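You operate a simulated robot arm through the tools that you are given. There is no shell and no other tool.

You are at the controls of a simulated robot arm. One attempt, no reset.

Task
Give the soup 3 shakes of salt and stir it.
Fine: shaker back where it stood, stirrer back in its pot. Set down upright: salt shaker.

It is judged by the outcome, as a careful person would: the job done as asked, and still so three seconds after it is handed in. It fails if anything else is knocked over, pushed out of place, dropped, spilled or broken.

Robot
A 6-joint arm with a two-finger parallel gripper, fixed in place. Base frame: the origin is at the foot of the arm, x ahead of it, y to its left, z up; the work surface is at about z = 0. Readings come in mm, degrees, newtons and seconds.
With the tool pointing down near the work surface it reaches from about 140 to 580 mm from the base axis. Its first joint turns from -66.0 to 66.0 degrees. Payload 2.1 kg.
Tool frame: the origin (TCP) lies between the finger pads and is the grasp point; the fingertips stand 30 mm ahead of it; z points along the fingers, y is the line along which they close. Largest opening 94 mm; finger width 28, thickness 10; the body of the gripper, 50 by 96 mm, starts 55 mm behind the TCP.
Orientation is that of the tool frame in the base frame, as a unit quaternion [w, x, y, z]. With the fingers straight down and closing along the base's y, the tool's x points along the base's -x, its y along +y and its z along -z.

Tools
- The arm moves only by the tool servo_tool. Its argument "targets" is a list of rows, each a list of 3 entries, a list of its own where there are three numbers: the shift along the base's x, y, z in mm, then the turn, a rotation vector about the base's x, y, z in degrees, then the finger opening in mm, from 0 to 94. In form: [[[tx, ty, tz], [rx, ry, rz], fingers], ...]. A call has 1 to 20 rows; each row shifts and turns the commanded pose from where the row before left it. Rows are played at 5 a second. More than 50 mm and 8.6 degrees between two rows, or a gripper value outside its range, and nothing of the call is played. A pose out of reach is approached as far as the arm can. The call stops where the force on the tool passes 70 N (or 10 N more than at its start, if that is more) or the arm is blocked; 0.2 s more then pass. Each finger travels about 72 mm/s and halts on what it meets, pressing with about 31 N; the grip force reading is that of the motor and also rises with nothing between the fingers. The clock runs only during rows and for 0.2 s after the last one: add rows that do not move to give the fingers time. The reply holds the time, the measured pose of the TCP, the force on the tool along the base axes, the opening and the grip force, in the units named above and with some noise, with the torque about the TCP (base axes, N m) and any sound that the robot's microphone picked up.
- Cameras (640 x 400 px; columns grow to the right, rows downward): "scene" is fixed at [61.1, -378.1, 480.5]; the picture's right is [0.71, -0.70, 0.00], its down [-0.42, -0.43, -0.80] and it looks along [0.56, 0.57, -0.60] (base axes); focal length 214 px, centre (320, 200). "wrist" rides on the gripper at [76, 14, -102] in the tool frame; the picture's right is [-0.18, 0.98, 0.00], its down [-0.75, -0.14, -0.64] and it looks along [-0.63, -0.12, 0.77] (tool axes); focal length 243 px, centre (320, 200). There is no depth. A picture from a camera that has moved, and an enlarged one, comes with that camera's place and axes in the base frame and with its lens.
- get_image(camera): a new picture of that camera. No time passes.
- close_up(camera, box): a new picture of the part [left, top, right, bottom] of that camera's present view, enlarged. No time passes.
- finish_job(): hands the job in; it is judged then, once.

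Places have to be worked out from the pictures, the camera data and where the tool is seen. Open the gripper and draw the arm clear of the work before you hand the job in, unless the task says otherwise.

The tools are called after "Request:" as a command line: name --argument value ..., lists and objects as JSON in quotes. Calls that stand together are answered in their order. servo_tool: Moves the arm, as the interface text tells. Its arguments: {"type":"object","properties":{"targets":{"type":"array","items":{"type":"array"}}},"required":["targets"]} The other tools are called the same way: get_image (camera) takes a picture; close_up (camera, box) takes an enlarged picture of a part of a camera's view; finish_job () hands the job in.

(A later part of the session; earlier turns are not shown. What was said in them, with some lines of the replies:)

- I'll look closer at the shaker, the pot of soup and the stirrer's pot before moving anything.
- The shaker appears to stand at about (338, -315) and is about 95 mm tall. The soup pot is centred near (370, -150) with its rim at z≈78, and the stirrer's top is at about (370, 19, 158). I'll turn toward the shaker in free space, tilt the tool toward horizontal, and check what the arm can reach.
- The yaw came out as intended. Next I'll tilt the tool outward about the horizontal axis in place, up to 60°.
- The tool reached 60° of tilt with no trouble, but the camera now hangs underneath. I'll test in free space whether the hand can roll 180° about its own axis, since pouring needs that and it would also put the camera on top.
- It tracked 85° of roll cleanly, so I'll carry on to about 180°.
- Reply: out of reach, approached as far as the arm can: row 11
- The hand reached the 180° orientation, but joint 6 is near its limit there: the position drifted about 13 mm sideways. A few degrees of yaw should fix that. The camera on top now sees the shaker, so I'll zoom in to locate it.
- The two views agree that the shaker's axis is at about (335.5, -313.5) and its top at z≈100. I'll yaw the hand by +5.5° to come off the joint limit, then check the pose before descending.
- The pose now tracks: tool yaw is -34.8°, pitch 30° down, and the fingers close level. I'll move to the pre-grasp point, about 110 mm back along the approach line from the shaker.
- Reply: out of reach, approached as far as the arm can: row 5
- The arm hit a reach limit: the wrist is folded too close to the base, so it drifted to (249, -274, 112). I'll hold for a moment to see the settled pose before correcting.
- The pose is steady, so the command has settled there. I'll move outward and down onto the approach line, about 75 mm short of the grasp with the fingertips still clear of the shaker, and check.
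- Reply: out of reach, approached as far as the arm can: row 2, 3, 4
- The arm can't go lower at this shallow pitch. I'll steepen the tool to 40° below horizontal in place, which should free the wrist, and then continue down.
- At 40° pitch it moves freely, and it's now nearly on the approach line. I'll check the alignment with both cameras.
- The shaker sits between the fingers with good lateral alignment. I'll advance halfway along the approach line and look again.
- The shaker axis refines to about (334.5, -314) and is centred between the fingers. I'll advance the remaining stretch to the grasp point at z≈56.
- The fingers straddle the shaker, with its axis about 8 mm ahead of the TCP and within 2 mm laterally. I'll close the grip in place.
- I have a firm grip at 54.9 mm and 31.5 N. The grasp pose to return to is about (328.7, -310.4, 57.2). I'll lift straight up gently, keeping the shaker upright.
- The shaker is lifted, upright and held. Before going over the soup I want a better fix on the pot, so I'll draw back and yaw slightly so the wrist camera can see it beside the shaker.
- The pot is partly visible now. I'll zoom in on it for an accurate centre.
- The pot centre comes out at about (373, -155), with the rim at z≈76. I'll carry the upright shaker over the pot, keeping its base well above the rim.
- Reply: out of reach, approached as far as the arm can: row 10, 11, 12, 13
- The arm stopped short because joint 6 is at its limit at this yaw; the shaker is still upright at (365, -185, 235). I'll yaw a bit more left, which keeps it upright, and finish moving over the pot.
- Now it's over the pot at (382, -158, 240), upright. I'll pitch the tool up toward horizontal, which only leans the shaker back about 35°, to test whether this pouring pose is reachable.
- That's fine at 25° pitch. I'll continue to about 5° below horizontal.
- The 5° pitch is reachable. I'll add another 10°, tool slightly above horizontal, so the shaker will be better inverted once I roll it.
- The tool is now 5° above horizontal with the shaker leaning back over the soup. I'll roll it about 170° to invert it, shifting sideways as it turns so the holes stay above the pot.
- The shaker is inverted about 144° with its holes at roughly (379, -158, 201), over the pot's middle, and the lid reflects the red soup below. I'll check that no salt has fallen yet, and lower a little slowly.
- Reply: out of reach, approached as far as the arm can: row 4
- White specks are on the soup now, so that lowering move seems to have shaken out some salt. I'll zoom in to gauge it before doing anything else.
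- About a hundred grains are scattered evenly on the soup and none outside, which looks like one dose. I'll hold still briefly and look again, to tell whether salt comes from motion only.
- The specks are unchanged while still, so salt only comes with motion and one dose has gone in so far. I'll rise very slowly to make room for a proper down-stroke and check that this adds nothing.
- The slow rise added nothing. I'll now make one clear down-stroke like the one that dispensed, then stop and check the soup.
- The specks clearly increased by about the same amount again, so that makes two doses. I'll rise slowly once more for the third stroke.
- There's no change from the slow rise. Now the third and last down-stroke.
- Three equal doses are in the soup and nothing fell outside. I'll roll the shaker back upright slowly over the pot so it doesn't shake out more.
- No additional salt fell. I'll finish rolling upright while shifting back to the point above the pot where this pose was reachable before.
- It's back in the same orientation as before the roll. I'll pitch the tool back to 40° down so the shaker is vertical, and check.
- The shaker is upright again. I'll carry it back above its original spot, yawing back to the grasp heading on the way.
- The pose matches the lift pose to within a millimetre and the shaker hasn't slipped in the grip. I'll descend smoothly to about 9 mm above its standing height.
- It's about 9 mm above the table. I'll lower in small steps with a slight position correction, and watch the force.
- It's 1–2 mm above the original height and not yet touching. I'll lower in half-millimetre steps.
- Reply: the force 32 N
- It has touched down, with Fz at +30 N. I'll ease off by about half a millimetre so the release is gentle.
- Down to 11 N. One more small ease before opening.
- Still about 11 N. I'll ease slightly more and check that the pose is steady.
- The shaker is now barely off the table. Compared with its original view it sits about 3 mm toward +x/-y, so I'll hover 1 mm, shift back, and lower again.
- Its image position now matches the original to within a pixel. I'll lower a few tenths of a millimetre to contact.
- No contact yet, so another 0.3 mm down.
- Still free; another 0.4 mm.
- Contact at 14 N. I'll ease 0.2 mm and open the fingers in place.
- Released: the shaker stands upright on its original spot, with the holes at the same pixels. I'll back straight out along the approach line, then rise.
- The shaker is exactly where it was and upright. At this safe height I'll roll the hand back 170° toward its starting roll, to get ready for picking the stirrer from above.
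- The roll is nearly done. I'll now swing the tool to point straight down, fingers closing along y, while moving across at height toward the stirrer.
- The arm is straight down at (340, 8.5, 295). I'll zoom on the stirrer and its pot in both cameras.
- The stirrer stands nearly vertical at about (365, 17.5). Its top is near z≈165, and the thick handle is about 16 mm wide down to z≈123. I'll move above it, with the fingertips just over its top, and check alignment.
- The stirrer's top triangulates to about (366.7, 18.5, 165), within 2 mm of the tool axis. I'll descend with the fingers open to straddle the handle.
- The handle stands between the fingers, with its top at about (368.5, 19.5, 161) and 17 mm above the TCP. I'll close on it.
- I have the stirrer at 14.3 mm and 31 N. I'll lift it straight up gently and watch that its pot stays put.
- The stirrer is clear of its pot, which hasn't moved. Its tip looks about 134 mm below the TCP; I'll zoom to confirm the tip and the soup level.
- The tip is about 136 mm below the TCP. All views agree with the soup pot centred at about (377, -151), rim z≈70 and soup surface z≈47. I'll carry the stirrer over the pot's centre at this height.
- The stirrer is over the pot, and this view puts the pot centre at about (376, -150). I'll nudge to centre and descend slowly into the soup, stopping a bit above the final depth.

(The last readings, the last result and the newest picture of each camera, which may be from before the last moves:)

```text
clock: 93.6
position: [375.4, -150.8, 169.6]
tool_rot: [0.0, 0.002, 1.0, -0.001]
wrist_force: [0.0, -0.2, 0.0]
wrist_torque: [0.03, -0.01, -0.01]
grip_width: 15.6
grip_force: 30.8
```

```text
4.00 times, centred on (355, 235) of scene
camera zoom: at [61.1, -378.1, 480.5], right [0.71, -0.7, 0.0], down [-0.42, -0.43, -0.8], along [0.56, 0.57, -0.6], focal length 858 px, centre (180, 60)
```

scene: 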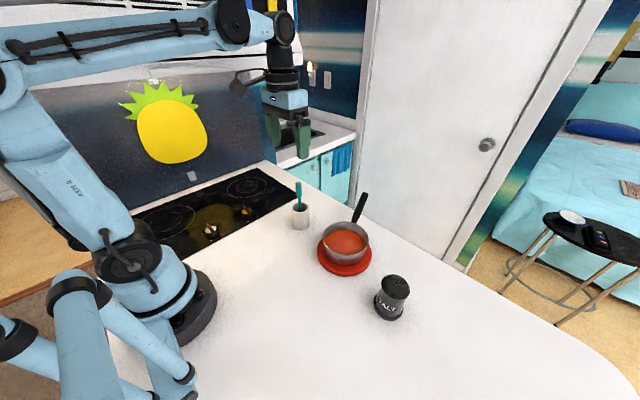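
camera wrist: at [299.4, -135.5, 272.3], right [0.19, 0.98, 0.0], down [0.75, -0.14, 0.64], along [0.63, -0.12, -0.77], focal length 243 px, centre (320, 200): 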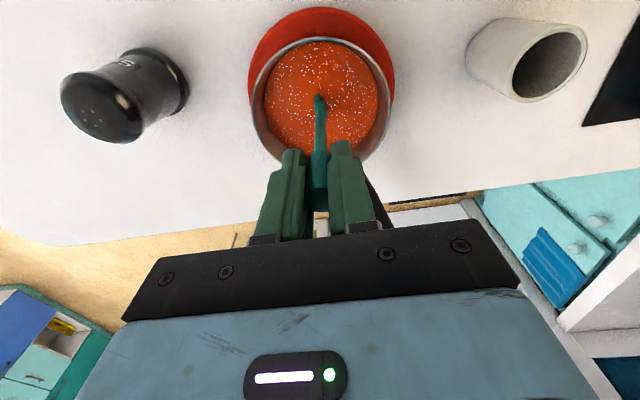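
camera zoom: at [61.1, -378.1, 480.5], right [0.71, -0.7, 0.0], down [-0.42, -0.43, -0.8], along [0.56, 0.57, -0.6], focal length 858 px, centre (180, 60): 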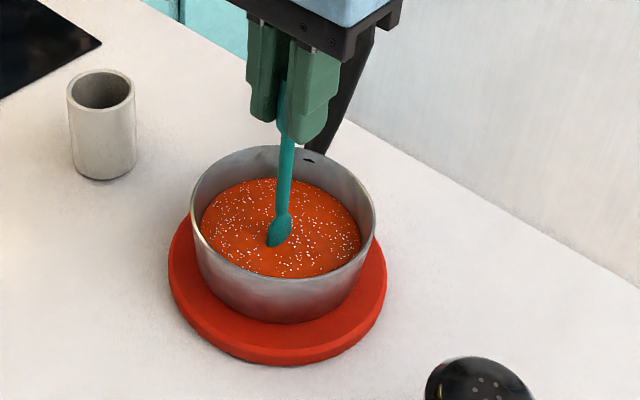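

The stirrer is entering the soup with no contact force. I'll zoom in to see how deep the blade is before going lower.

Request:
close_up --camera "scene" --box '[335, 215, 371, 260]'

Request:
close_up --camera "wrist" --box '[240, 20, 400, 170]'

```text
8.89 times, centred on (353, 238) of scene
camera zoom: at [61.1, -378.1, 480.5], right [0.71, -0.7, 0.0], down [-0.42, -0.43, -0.8], along [0.56, 0.57, -0.6], focal length 1906 px, centre (27, -133)
```

zoom: 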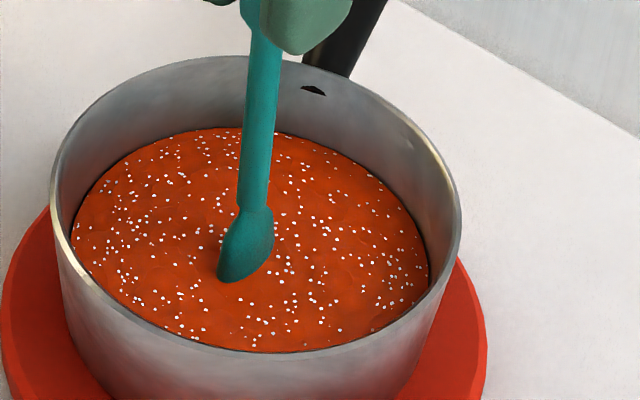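

```text
2.67 times, centred on (320, 95) of wrist
camera zoom: at [299.4, -135.5, 272.3], right [0.19, 0.98, 0.0], down [0.75, -0.14, 0.64], along [0.63, -0.12, -0.77], focal length 647 px, centre (320, 480)
```

zoom: 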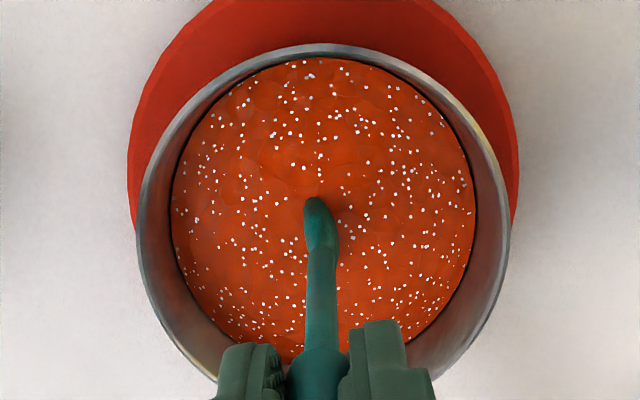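

About a third of the blade is submerged, so the soup surface is near z≈46. I'll lower another 7 mm, move out 25 mm and stir one full circle well inside the walls, then check.

Request:
servo_tool --targets '[[[0, 0, -4], [0, 0, 0], 5], [[0, 0, -3], [0, 0, 0], 5], [[10, 0, 0], [0, 0, 0], 5], [[15, 0, 0], [0, 0, 0], 5], [[-3.35, 12.5, 0], [0, 0, 0], 5], [[-9.15, 9.15, 0], [0, 0, 0], 5], [[-12.5, 3.35, 0], [0, 0, 0], 5], [[-12.5, -3.35, 0], [0, 0, 0], 5], [[-9.15, -9.15, 0], [0, 0, 0], 5], [[-3.35, -12.5, 0], [0, 0, 0], 5], [[3.35, -12.5, 0], [0, 0, 0], 5], [[9.15, -9.15, 0], [0, 0, 0], 5], [[12.5, -3.35, 0], [0, 0, 0], 5], [[12.5, 3.35, 0], [0, 0, 0], 5], [[9.15, 9.15, 0], [0, 0, 0], 5], [[3.35, 12.5, 0], [0, 0, 0], 5]]'

Request:
close_up --camera "scene" --box '[310, 195, 400, 285]'

Request:
close_up --camera "wrist" --box '[240, 20, 400, 170]'

```text
clock: 97.0
position: [400.3, -148.3, 161.6]
tool_rot: [0.0, 0.002, 1.0, -0.001]
wrist_force: [0.3, 0.0, 1.0]
wrist_torque: [0.0, 0.01, 0.03]
grip_width: 15.6
grip_force: 31.4
```

```text
4.44 times, centred on (355, 240) of scene
camera zoom: at [61.1, -378.2, 480.5], right [0.71, -0.7, 0.0], down [-0.42, -0.43, -0.8], along [0.56, 0.57, -0.6], focal length 953 px, centre (164, 22)
```

zoom: 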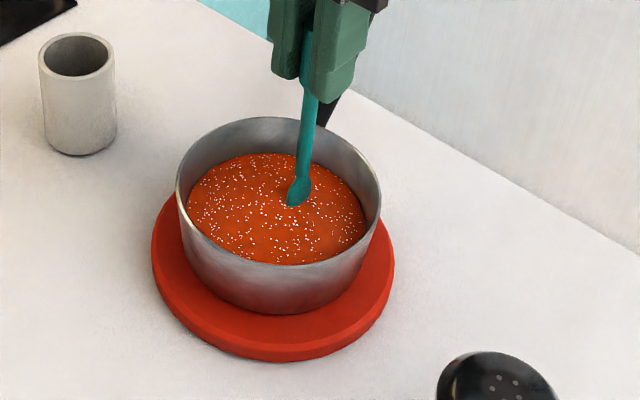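

```text
2.67 times, centred on (320, 95) of wrist
camera zoom: at [324.7, -134.7, 264.9], right [0.19, 0.98, 0.0], down [0.75, -0.14, 0.64], along [0.63, -0.12, -0.77], focal length 647 px, centre (320, 480)
```

zoom: 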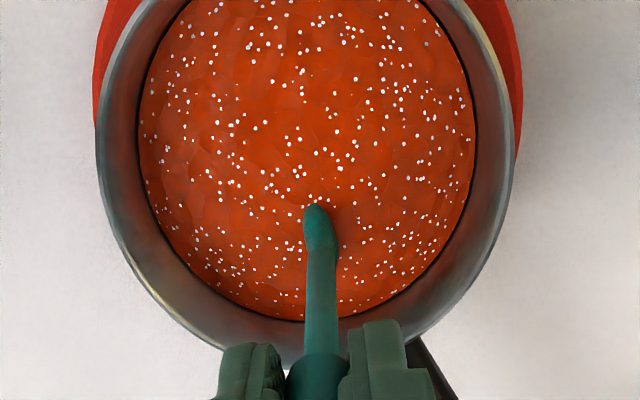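

One clean circle with no contact and the pot hasn't moved. I'll go 3 mm deeper and stir two more circles a bit faster.

Request:
servo_tool --targets '[[[-4.78, 14.7, -1.5], [0, 0, 0], 5], [[-12.5, 9.08, -1.5], [0, 0, 0], 5], [[-15.45, 0, 0], [0, 0, 0], 5], [[-12.5, -9.08, 0], [0, 0, 0], 5], [[-4.78, -14.7, 0], [0, 0, 0], 5], [[4.78, -14.7, 0], [0, 0, 0], 5], [[12.5, -9.08, 0], [0, 0, 0], 5], [[15.45, 0, 0], [0, 0, 0], 5], [[12.5, 9.08, 0], [0, 0, 0], 5], [[4.78, 14.7, 0], [0, 0, 0], 5], [[-4.78, 14.7, 0], [0, 0, 0], 5], [[-12.5, 9.08, 0], [0, 0, 0], 5], [[-15.45, 0, 0], [0, 0, 0], 5], [[-12.5, -9.08, 0], [0, 0, 0], 5], [[-4.78, -14.7, 0], [0, 0, 0], 5], [[4.78, -14.7, 0], [0, 0, 0], 5], [[12.5, -9.08, 0], [0, 0, 0], 5], [[15.45, 0, 0], [0, 0, 0], 5], [[12.5, 9.08, 0], [0, 0, 0], 5], [[4.78, 14.7, 0], [0, 0, 0], 5]]'

Request:
close_up --camera "scene" --box '[310, 195, 400, 285]'

```text
clock: 101.2
position: [400.1, -150.9, 158.9]
tool_rot: [0.0, 0.0, 1.0, -0.001]
wrist_force: [0.5, -0.3, 0.1]
wrist_torque: [0.02, 0.01, -0.02]
grip_width: 15.4
grip_force: 31.2
```

```text
4.44 times, centred on (355, 240) of scene
camera zoom: at [61.1, -378.2, 480.5], right [0.71, -0.7, 0.0], down [-0.42, -0.43, -0.8], along [0.56, 0.57, -0.6], focal length 953 px, centre (164, 22)
```

zoom: 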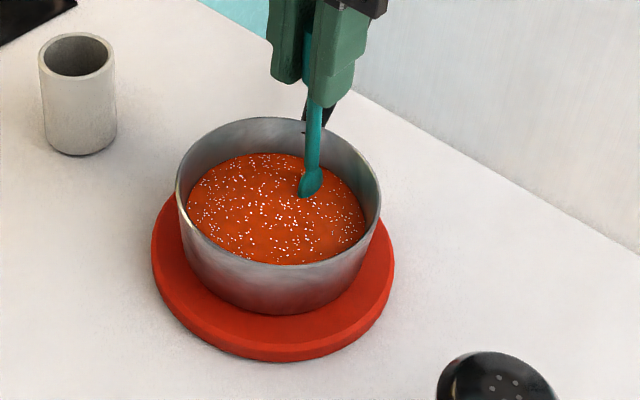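

It's stirring smoothly with no contact. I'll do two more circles to make it a thorough stir, ending back toward the centre.

Request:
servo_tool --targets '[[[-4.78, 14.7, 0], [0, 0, 0], 5], [[-12.5, 9.08, 0], [0, 0, 0], 5], [[-15.45, 0, 0], [0, 0, 0], 5], [[-12.5, -9.08, 0], [0, 0, 0], 5], [[-4.78, -14.7, 0], [0, 0, 0], 5], [[4.78, -14.7, 0], [0, 0, 0], 5], [[12.5, -9.08, 0], [0, 0, 0], 5], [[15.45, 0, 0], [0, 0, 0], 5], [[12.5, 9.08, 0], [0, 0, 0], 5], [[4.78, 14.7, 0], [0, 0, 0], 5], [[-4.78, 14.7, 0], [0, 0, 0], 5], [[-12.5, 9.08, 0], [0, 0, 0], 5], [[-15.45, 0, 0], [0, 0, 0], 5], [[-12.5, -9.08, 0], [0, 0, 0], 5], [[-4.78, -14.7, 0], [0, 0, 0], 5], [[4.78, -14.7, 0], [0, 0, 0], 5], [[12.5, -9.08, 0], [0, 0, 0], 5], [[15.45, 0, 0], [0, 0, 0], 5], [[12.5, 9.08, 0], [0, 0, 0], 5], [[4.78, 14.7, 0], [0, 0, 0], 5]]'

Request:
close_up --camera "scene" --box '[310, 195, 400, 285]'

Request:
close_up --camera "wrist" --box '[240, 20, 400, 170]'

```text
clock: 105.4
position: [400.6, -148.8, 159.3]
tool_rot: [0.0, 0.001, 1.0, -0.001]
wrist_force: [-1.0, -0.9, 0.0]
wrist_torque: [0.01, 0.02, 0.0]
grip_width: 15.7
grip_force: 30.3
```

```text
4.44 times, centred on (355, 240) of scene
camera zoom: at [61.1, -378.2, 480.5], right [0.71, -0.7, 0.0], down [-0.42, -0.43, -0.8], along [0.56, 0.57, -0.6], focal length 953 px, centre (164, 22)
```

zoom: 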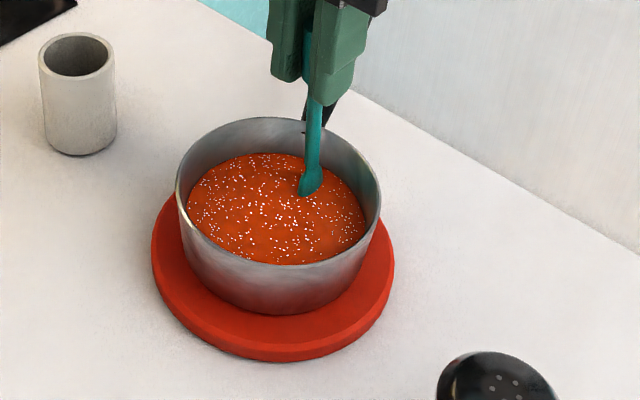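

```text
2.67 times, centred on (320, 95) of wrist
camera zoom: at [324.9, -134.4, 262.5], right [0.19, 0.98, 0.0], down [0.75, -0.14, 0.64], along [0.63, -0.12, -0.77], focal length 647 px, centre (320, 480)
```

zoom: 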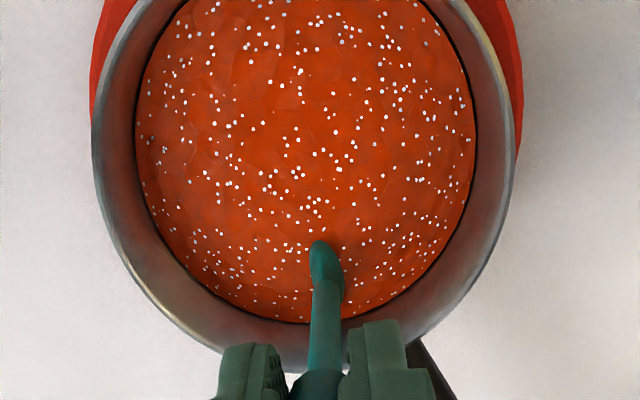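

Five full circles are done. The stirrer seems to have tilted a few degrees in the grip, tip toward +x, so I'll return to the centre, lift it clear of the pot and look at it.

Request:
servo_tool --targets '[[[-10, -1, 0], [0, 0, 0], 5], [[-14, -1, 0], [0, 0, 0], 5], [[-4, 0, 0], [0, 0, 0], 5], [[0, 0, 4], [0, 0, 0], 5], [[0, 0, 8], [0, 0, 0], 5], [[0, 0, 10], [0, 0, 0], 5], [[0, 0, 10], [0, 0, 0], 5], [[0, 0, 10], [0, 0, 0], 5], [[0, 0, 12], [0, 0, 0], 5], [[0, 0, 12], [0, 0, 0], 5], [[0, 0, 12], [0, 0, 0], 5], [[0, 0, 12], [0, 0, 0], 5], [[0, 0, 10], [0, 0, 0], 5], [[0, 0, 5], [0, 0, 0], 5], [[0, 0, 0], [0, 0, 0], 5], [[0, 0, 0], [0, 0, 0], 5]]'

Request:
get_image --camera "wrist"

Request:
close_up --camera "scene" --box '[310, 130, 400, 250]'

```text
clock: 108.8
position: [374.4, -151.8, 265.6]
tool_rot: [0.0, 0.001, 1.0, -0.001]
wrist_force: [-0.3, -0.4, 0.3]
wrist_torque: [-0.01, -0.01, 0.0]
grip_width: 15.7
grip_force: 30.8
```

```text
taken
camera wrist: at [297.7, -137.5, 368.2], right [0.19, 0.98, 0.0], down [0.75, -0.14, 0.64], along [0.63, -0.12, -0.77], focal length 243 px, centre (320, 200)
```

wrist: 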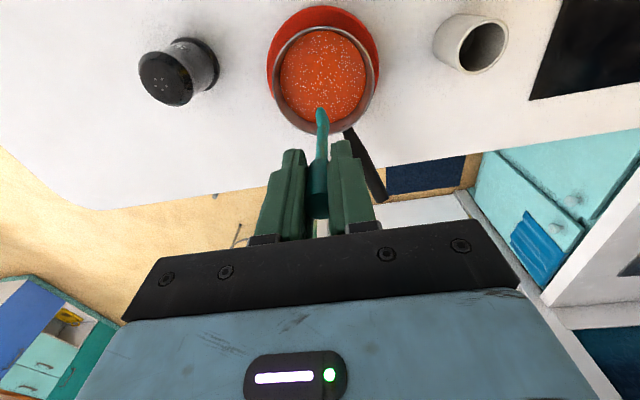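

```text
3.33 times, centred on (355, 190) of scene
camera zoom: at [61.1, -378.1, 480.5], right [0.71, -0.7, 0.0], down [-0.42, -0.43, -0.8], along [0.56, 0.57, -0.6], focal length 715 px, centre (203, 233)
```

zoom: 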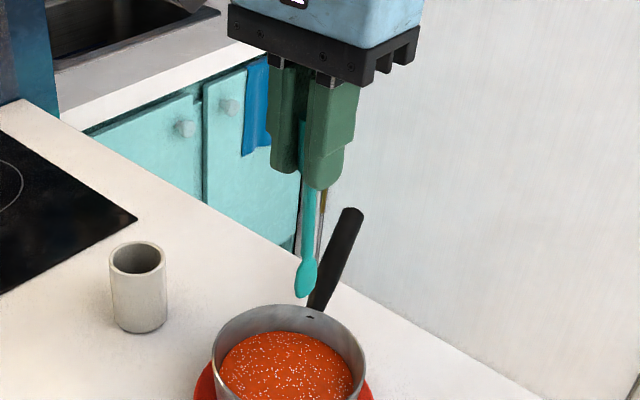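

The stirrer is clear of the soup and now hangs nearly vertical. I'll carry it back across at height and stop above its pot to line up the tip.

Request:
servo_tool --targets '[[[-0.5, 8, 0], [0, 0, 0], 5], [[-1, 16, 0], [0, 0, 0], 5], [[-1, 18, 0], [0, 0, 0], 5], [[-1, 18, 0], [0, 0, 0], 5], [[-1, 18, 0], [0, 0, 0], 5], [[-1, 18, 0], [0, 0, 0], 5], [[-1, 18, 0], [0, 0, 0], 5], [[-1, 18, 0], [0, 0, 0], 5], [[-1, 18, 0], [0, 0, 0], 5], [[-1, 14, 0], [0, 0, 0], 5], [[-1, 6.8, 0], [0, 0, 0], 5], [[0, 0, 0], [0, 0, 0], 5], [[0, 0, 0], [0, 0, 0], 5]]'

Request:
close_up --camera "wrist" --box '[250, 30, 410, 150]'

Request:
close_up --camera "scene" --box '[260, 120, 350, 240]'

```text
clock: 111.6
position: [363.6, 18.4, 263.6]
tool_rot: [0.0, 0.001, 1.0, -0.001]
wrist_force: [-0.6, -0.4, 0.1]
wrist_torque: [0.02, 0.01, 0.0]
grip_width: 15.6
grip_force: 30.6
```

```text
3.33 times, centred on (330, 90) of wrist
camera zoom: at [287.8, 33.5, 366.3], right [0.19, 0.98, 0.0], down [0.75, -0.14, 0.64], along [0.63, -0.12, -0.77], focal length 809 px, centre (287, 567)
```

zoom: 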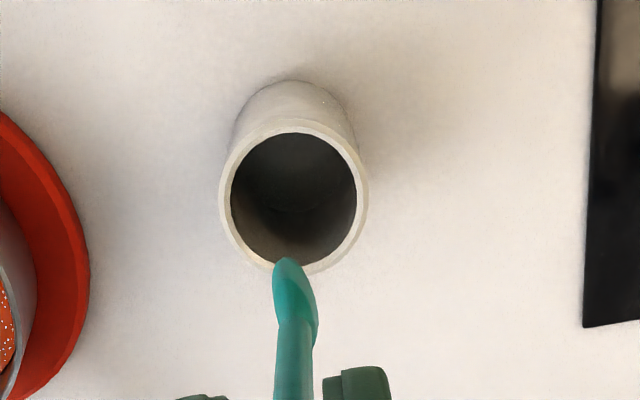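

```text
3.33 times, centred on (305, 180) of scene
camera zoom: at [61.1, -378.1, 480.5], right [0.71, -0.7, 0.0], down [-0.42, -0.43, -0.8], along [0.56, 0.57, -0.6], focal length 715 px, centre (370, 267)
```

zoom: 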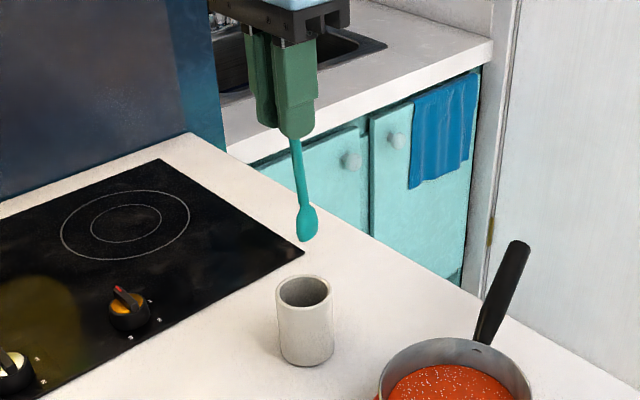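

The tip is roughly 3 mm off the pot's centre (pot centre ≈ (367, 19)). I'll correct that and lower until the tip is just above the rim, then look again.

Request:
servo_tool --targets '[[[-1, 1, -6], [0, 0, 0], 5], [[-1, 1, -10], [0, 0, 0], 5], [[-1, 1, -10], [0, 0, 0], 5], [[0, 0, -8], [0, 0, 0], 5], [[0, 0, -4], [0, 0, 0], 5], [[0, 0, 0], [0, 0, 0], 5], [[0, 0, 0], [0, 0, 0], 5]]'

Request:
close_up --camera "wrist" --box '[250, 30, 410, 150]'

Request:
close_up --camera "scene" --box '[270, 150, 340, 240]'

```text
clock: 113.2
position: [360.7, 23.0, 228.2]
tool_rot: [0.0, 0.001, 1.0, 0.0]
wrist_force: [-0.3, 0.0, 0.0]
wrist_torque: [0.0, -0.01, 0.0]
grip_width: 15.6
grip_force: 30.8
```

```text
3.33 times, centred on (330, 90) of wrist
camera zoom: at [284.0, 38.1, 330.0], right [0.19, 0.98, 0.0], down [0.75, -0.14, 0.64], along [0.63, -0.12, -0.77], focal length 809 px, centre (287, 567)
```

zoom: 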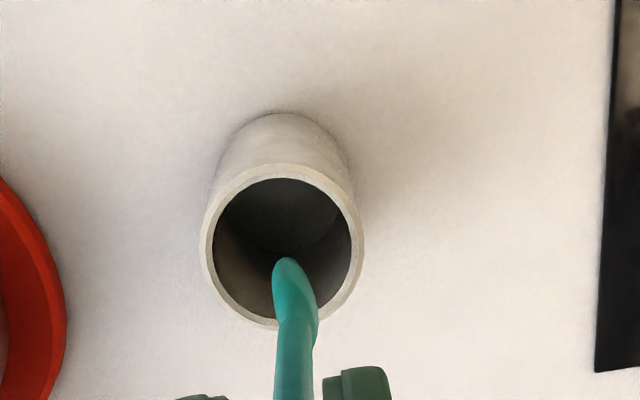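

```text
4.44 times, centred on (305, 195) of scene
camera zoom: at [61.1, -378.1, 480.5], right [0.71, -0.7, 0.0], down [-0.42, -0.43, -0.8], along [0.56, 0.57, -0.6], focal length 953 px, centre (387, 222)
```

zoom: 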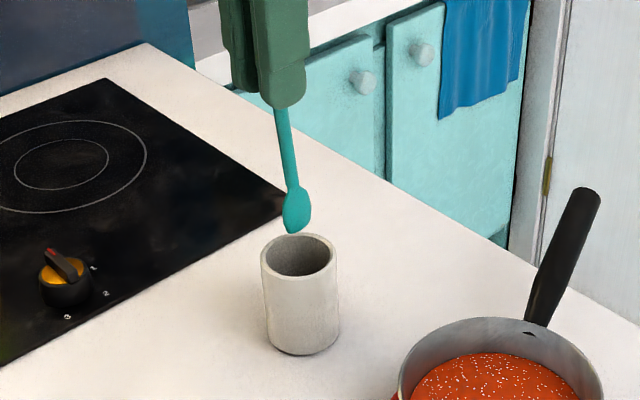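

The tip is now within about 2 mm of the pot's centre by both views. I'll nudge slightly and lower it partway into the pot, watching the forces.

Request:
servo_tool --targets '[[[1, -1, -4], [0, 0, 0], 5], [[0.5, -0.5, -6], [0, 0, 0], 5], [[0, 0, -8], [0, 0, 0], 5], [[0, 0, -8], [0, 0, 0], 5], [[0, 0, -8], [0, 0, 0], 5], [[0, 0, -6], [0, 0, 0], 5], [[0, 0, 0], [0, 0, 0], 5], [[0, 0, 0], [0, 0, 0], 5]]'

Request:
close_up --camera "wrist" --box '[250, 50, 410, 200]'

Request:
close_up --camera "scene" --box '[270, 150, 340, 240]'

```text
clock: 115.0
position: [362.4, 18.9, 185.3]
tool_rot: [0.0, 0.0, 1.0, -0.002]
wrist_force: [-0.2, -0.6, 0.6]
wrist_torque: [-0.01, 0.03, 0.01]
grip_width: 15.8
grip_force: 31.0
```

```text
2.67 times, centred on (330, 125) of wrist
camera zoom: at [285.8, 33.9, 288.4], right [0.19, 0.98, 0.0], down [0.75, -0.14, 0.64], along [0.63, -0.12, -0.77], focal length 647 px, centre (293, 400)
```

zoom: 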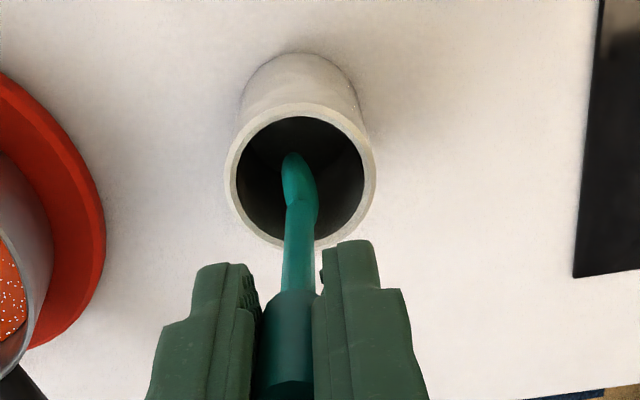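

```text
4.44 times, centred on (305, 195) of scene
camera zoom: at [61.1, -378.1, 480.5], right [0.71, -0.7, 0.0], down [-0.42, -0.43, -0.8], along [0.56, 0.57, -0.6], focal length 953 px, centre (387, 222)
```

zoom: 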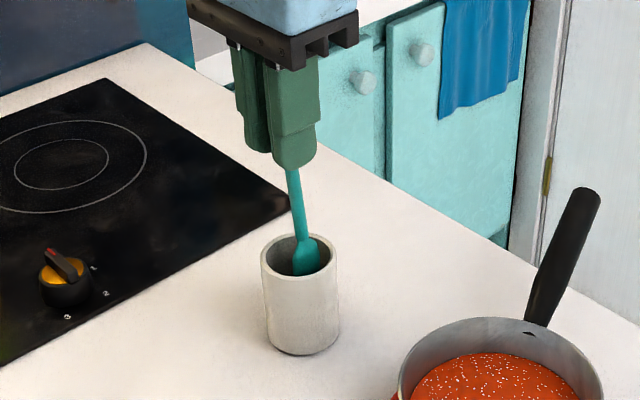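

The tip is inside the pot without touching. I'll continue down to near the original height in smaller steps.

Request:
servo_tool --targets '[[[0, 0, -5], [0, 0, 0], 5], [[0, 0, -7], [0, 0, 0], 5], [[0, 0, -7], [0, 0, 0], 5], [[0, 0, -6], [0, 0, 0], 5], [[0, 0, -4], [0, 0, 0], 5], [[0, 0, -3], [0, 0, 0], 5], [[0, 0, -2], [0, 0, 0], 5], [[0, 0, 0], [0, 0, 0], 5], [[0, 0, 0], [0, 0, 0], 5]]'

Request:
close_up --camera "wrist" --box '[250, 50, 410, 220]'

Request:
close_up --camera "scene" --box '[270, 150, 340, 240]'

```text
clock: 117.0
position: [361.5, 22.6, 152.1]
tool_rot: [0.0, 0.001, 1.0, 0.0]
wrist_force: [0.5, 0.2, 0.4]
wrist_torque: [0.0, -0.04, -0.04]
grip_width: 15.4
grip_force: 31.1
```

```text
2.35 times, centred on (330, 135) of wrist
camera zoom: at [284.3, 36.8, 255.1], right [0.19, 0.98, 0.0], down [0.75, -0.14, 0.64], along [0.63, -0.12, -0.77], focal length 571 px, centre (296, 353)
```

zoom: 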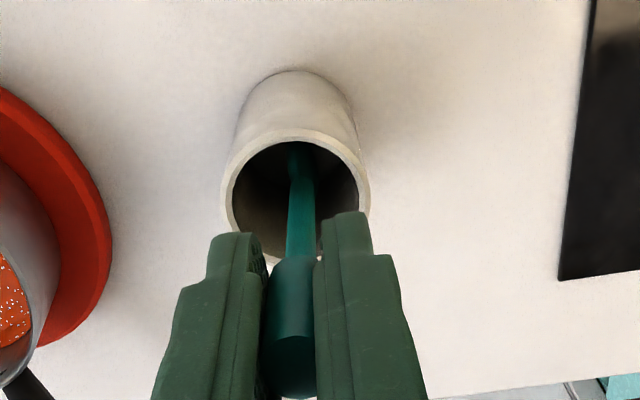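

```text
4.44 times, centred on (305, 195) of scene
camera zoom: at [61.1, -378.1, 480.5], right [0.71, -0.7, 0.0], down [-0.42, -0.43, -0.8], along [0.56, 0.57, -0.6], focal length 953 px, centre (387, 222)
```

zoom: 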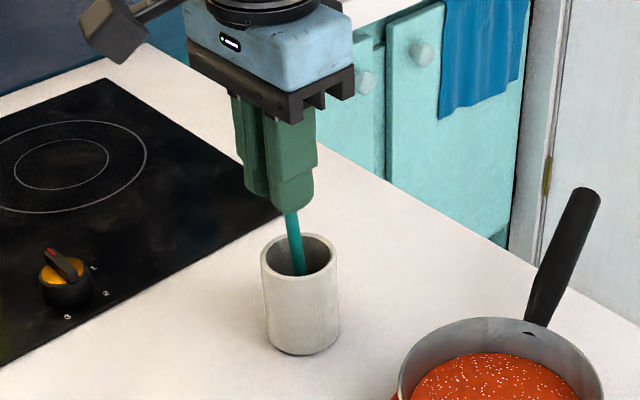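

It's at z≈152 and still free. I'll lower in small steps toward the original height, watching for contact with the floor of the pot.

Request:
servo_tool --targets '[[[0, 0, -1.5], [0, 0, 0], 5], [[0, 0, -1.5], [0, 0, 0], 5], [[0, 0, -1.5], [0, 0, 0], 5], [[0, 0, 0], [0, 0, 0], 5], [[0, 0, 0], [0, 0, 0], 5]]'

```text
clock: 118.2
position: [360.6, 21.8, 148.3]
tool_rot: [0.0, 0.001, 1.0, -0.001]
wrist_force: [0.5, -0.9, -0.1]
wrist_torque: [-0.01, 0.0, 0.0]
grip_width: 15.5
grip_force: 31.3
```

Still free at z≈148, so I'll go a little further in smaller steps.

Request:
servo_tool --targets '[[[0, 0, -1], [0, 0, 0], 5], [[0, 0, -1], [0, 0, 0], 5], [[0, 0, -1], [0, 0, 0], 5], [[0, 0, 0], [0, 0, 0], 5], [[0, 0, 0], [0, 0, 0], 5]]'

```text
clock: 119.4
position: [361.0, 21.3, 144.7]
tool_rot: [0.0, 0.001, 1.0, -0.001]
wrist_force: [-0.3, -0.8, 0.1]
wrist_torque: [-0.02, -0.02, 0.0]
grip_width: 15.4
grip_force: 31.1
```

No contact at 144.7; the original was about 143. One more millimetre in half steps.

Request:
servo_tool --targets '[[[0, 0, -0.6], [0, 0, 0], 5], [[0, 0, -0.6], [0, 0, 0], 5], [[0, 0, 0], [0, 0, 0], 5], [[0, 0, 0], [0, 0, 0], 5]]'

```text
clock: 120.4
position: [361.2, 20.9, 143.7]
tool_rot: [0.0, 0.001, 1.0, -0.001]
wrist_force: [-1.8, 0.7, 16.0]
wrist_torque: [0.08, 0.06, 0.03]
grip_width: 15.7
grip_force: 30.8
```

The tip touched the pot's floor at 16 N. I'll ease up slightly and open the fingers gradually so the stirrer settles gently.

Request:
servo_tool --targets '[[[0, 0, 0.4], [0, 0, 0], 5], [[0, 0, 0], [0, 0, 0], 17], [[0, 0, 0], [0, 0, 0], 20], [[0, 0, 0], [0, 0, 0], 26], [[0, 0, 0], [0, 0, 0], 36], [[0, 0, 0], [0, 0, 0], 50], [[0, 0, 0], [0, 0, 0], 70], [[0, 0, 0], [0, 0, 0], 94], [[0, 0, 0], [0, 0, 0], 94]]'

Request:
get_image --camera "wrist"

Request:
close_up --camera "scene" --box '[270, 150, 340, 240]'

```text
clock: 122.4
position: [361.0, 19.7, 145.2]
tool_rot: [0.001, 0.001, 1.0, -0.001]
wrist_force: [-0.6, 0.3, -0.3]
wrist_torque: [-0.03, -0.03, -0.02]
grip_width: 94.1
grip_force: 0.0
```

```text
taken
camera wrist: at [284.1, 35.6, 247.2], right [0.19, 0.98, 0.0], down [0.75, -0.14, 0.64], along [0.63, -0.12, -0.77], focal length 243 px, centre (320, 200)
```

wrist: 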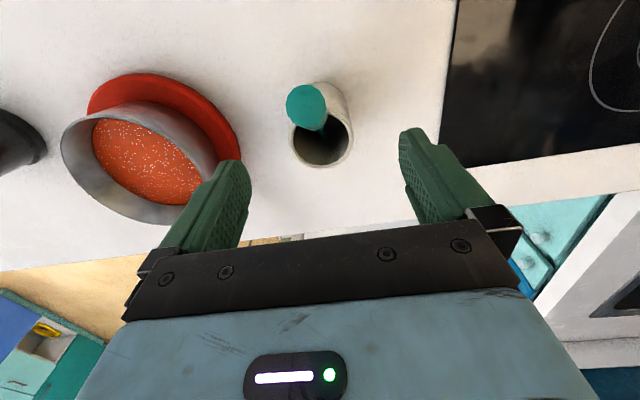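

```text
4.44 times, centred on (305, 195) of scene
camera zoom: at [61.1, -378.1, 480.5], right [0.71, -0.7, 0.0], down [-0.42, -0.43, -0.8], along [0.56, 0.57, -0.6], focal length 953 px, centre (387, 222)
```

zoom: 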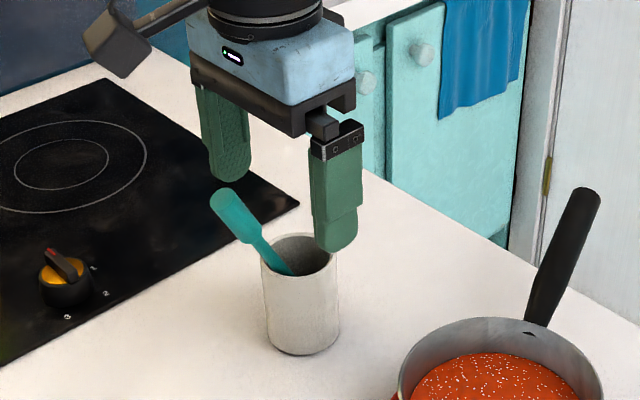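

The stirrer is back in its pot, leaning against the rim, and the pot hasn't moved. I'll lift straight up with the fingers wide open, clear of everything.

Request:
servo_tool --targets '[[[0, 0, 5], [0, 0, 0], 94], [[0, 0, 10], [0, 0, 0], 94], [[0, 0, 15], [0, 0, 0], 94], [[0, 0, 20], [0, 0, 0], 94], [[0, 0, 20], [0, 0, 0], 94], [[0, 0, 20], [0, 0, 0], 94], [[0, 0, 25], [0, 0, 0], 94], [[0, 0, 25], [0, 0, 0], 94], [[-5, 0, 25], [0, 0, 0], 94], [[-10, 0, 25], [0, 0, 0], 94], [[-10, 0, 25], [0, 0, 0], 94], [[-10, 0, 25], [0, 0, 0], 94], [[-10, 0, 20], [0, 0, 0], 94], [[-5, 0, 8], [0, 0, 0], 94], [[0, 0, 0], [0, 0, 0], 94], [[0, 0, 0], [0, 0, 0], 94]]'

Request:
get_image --camera "scene"

Request:
close_up --camera "scene" --box '[270, 160, 430, 340]'

Request:
get_image --camera "wrist"

```text
clock: 125.8
position: [311.6, 22.6, 411.9]
tool_rot: [0.0, 0.001, 1.0, -0.001]
wrist_force: [-0.2, 0.2, -0.4]
wrist_torque: [0.01, -0.02, -0.03]
grip_width: 94.1
grip_force: 0.1
```

```text
taken
```

scene: 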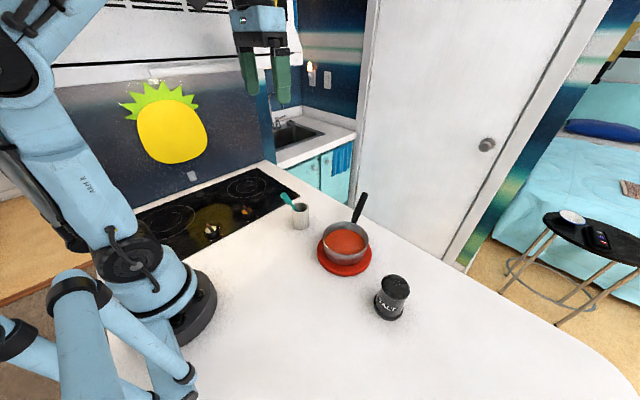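

```text
2.22 times, centred on (350, 250) of scene
camera zoom: at [61.1, -378.1, 480.5], right [0.71, -0.7, 0.0], down [-0.42, -0.43, -0.8], along [0.56, 0.57, -0.6], focal length 477 px, centre (253, 89)
```

zoom: 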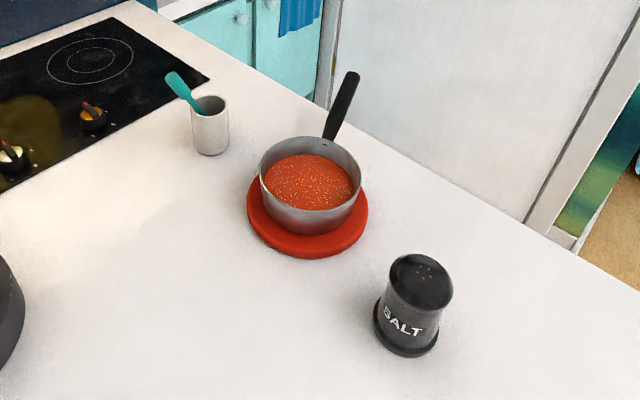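

```text
taken
camera wrist: at [234.7, 37.6, 514.8], right [0.19, 0.98, 0.0], down [0.75, -0.14, 0.64], along [0.63, -0.12, -0.77], focal length 243 px, centre (320, 200)
```

wrist: 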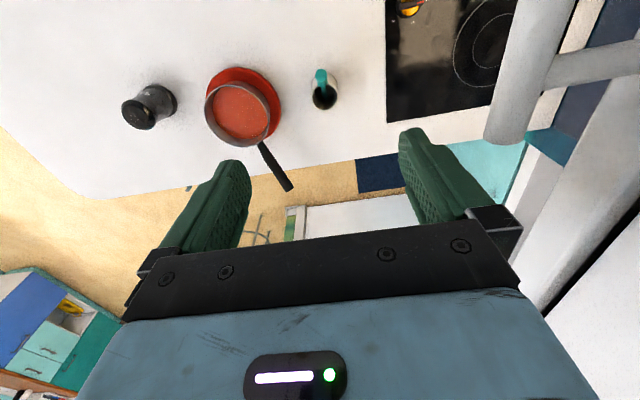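

Everything is where it should be. The shaker stands upright on its spot, the soup has three doses of salt and has been stirred, and neither pot has moved. The stirrer rests in its pot and the arm is clear with its gripper open, so I'll hand the job in.

Request:
finish_job

```text
The job is handed in.
```

I gave the soup three shakes of salt and stirred it, and I've handed the job in.

- **Salt:** I turned the shaker over above the soup pot and made three strokes. Each one added about the same amount, and I saw no salt outside the pot. The first stroke came from lowering the shaker into position, and I counted it as one of the three.
- **Stirring:** I stirred five full circles without touching the walls or moving the pot. The grains were still visible on the surface afterwards.
- **Shaker:** it is upright where it stood, and its position in the picture matches the original.
- **Stirrer:** it is back in its own pot. It now leans against the rim, where before it stood almost straight.

The soup pot and the stirrer's pot are where they started. The gripper is open and the arm is clear of the work.
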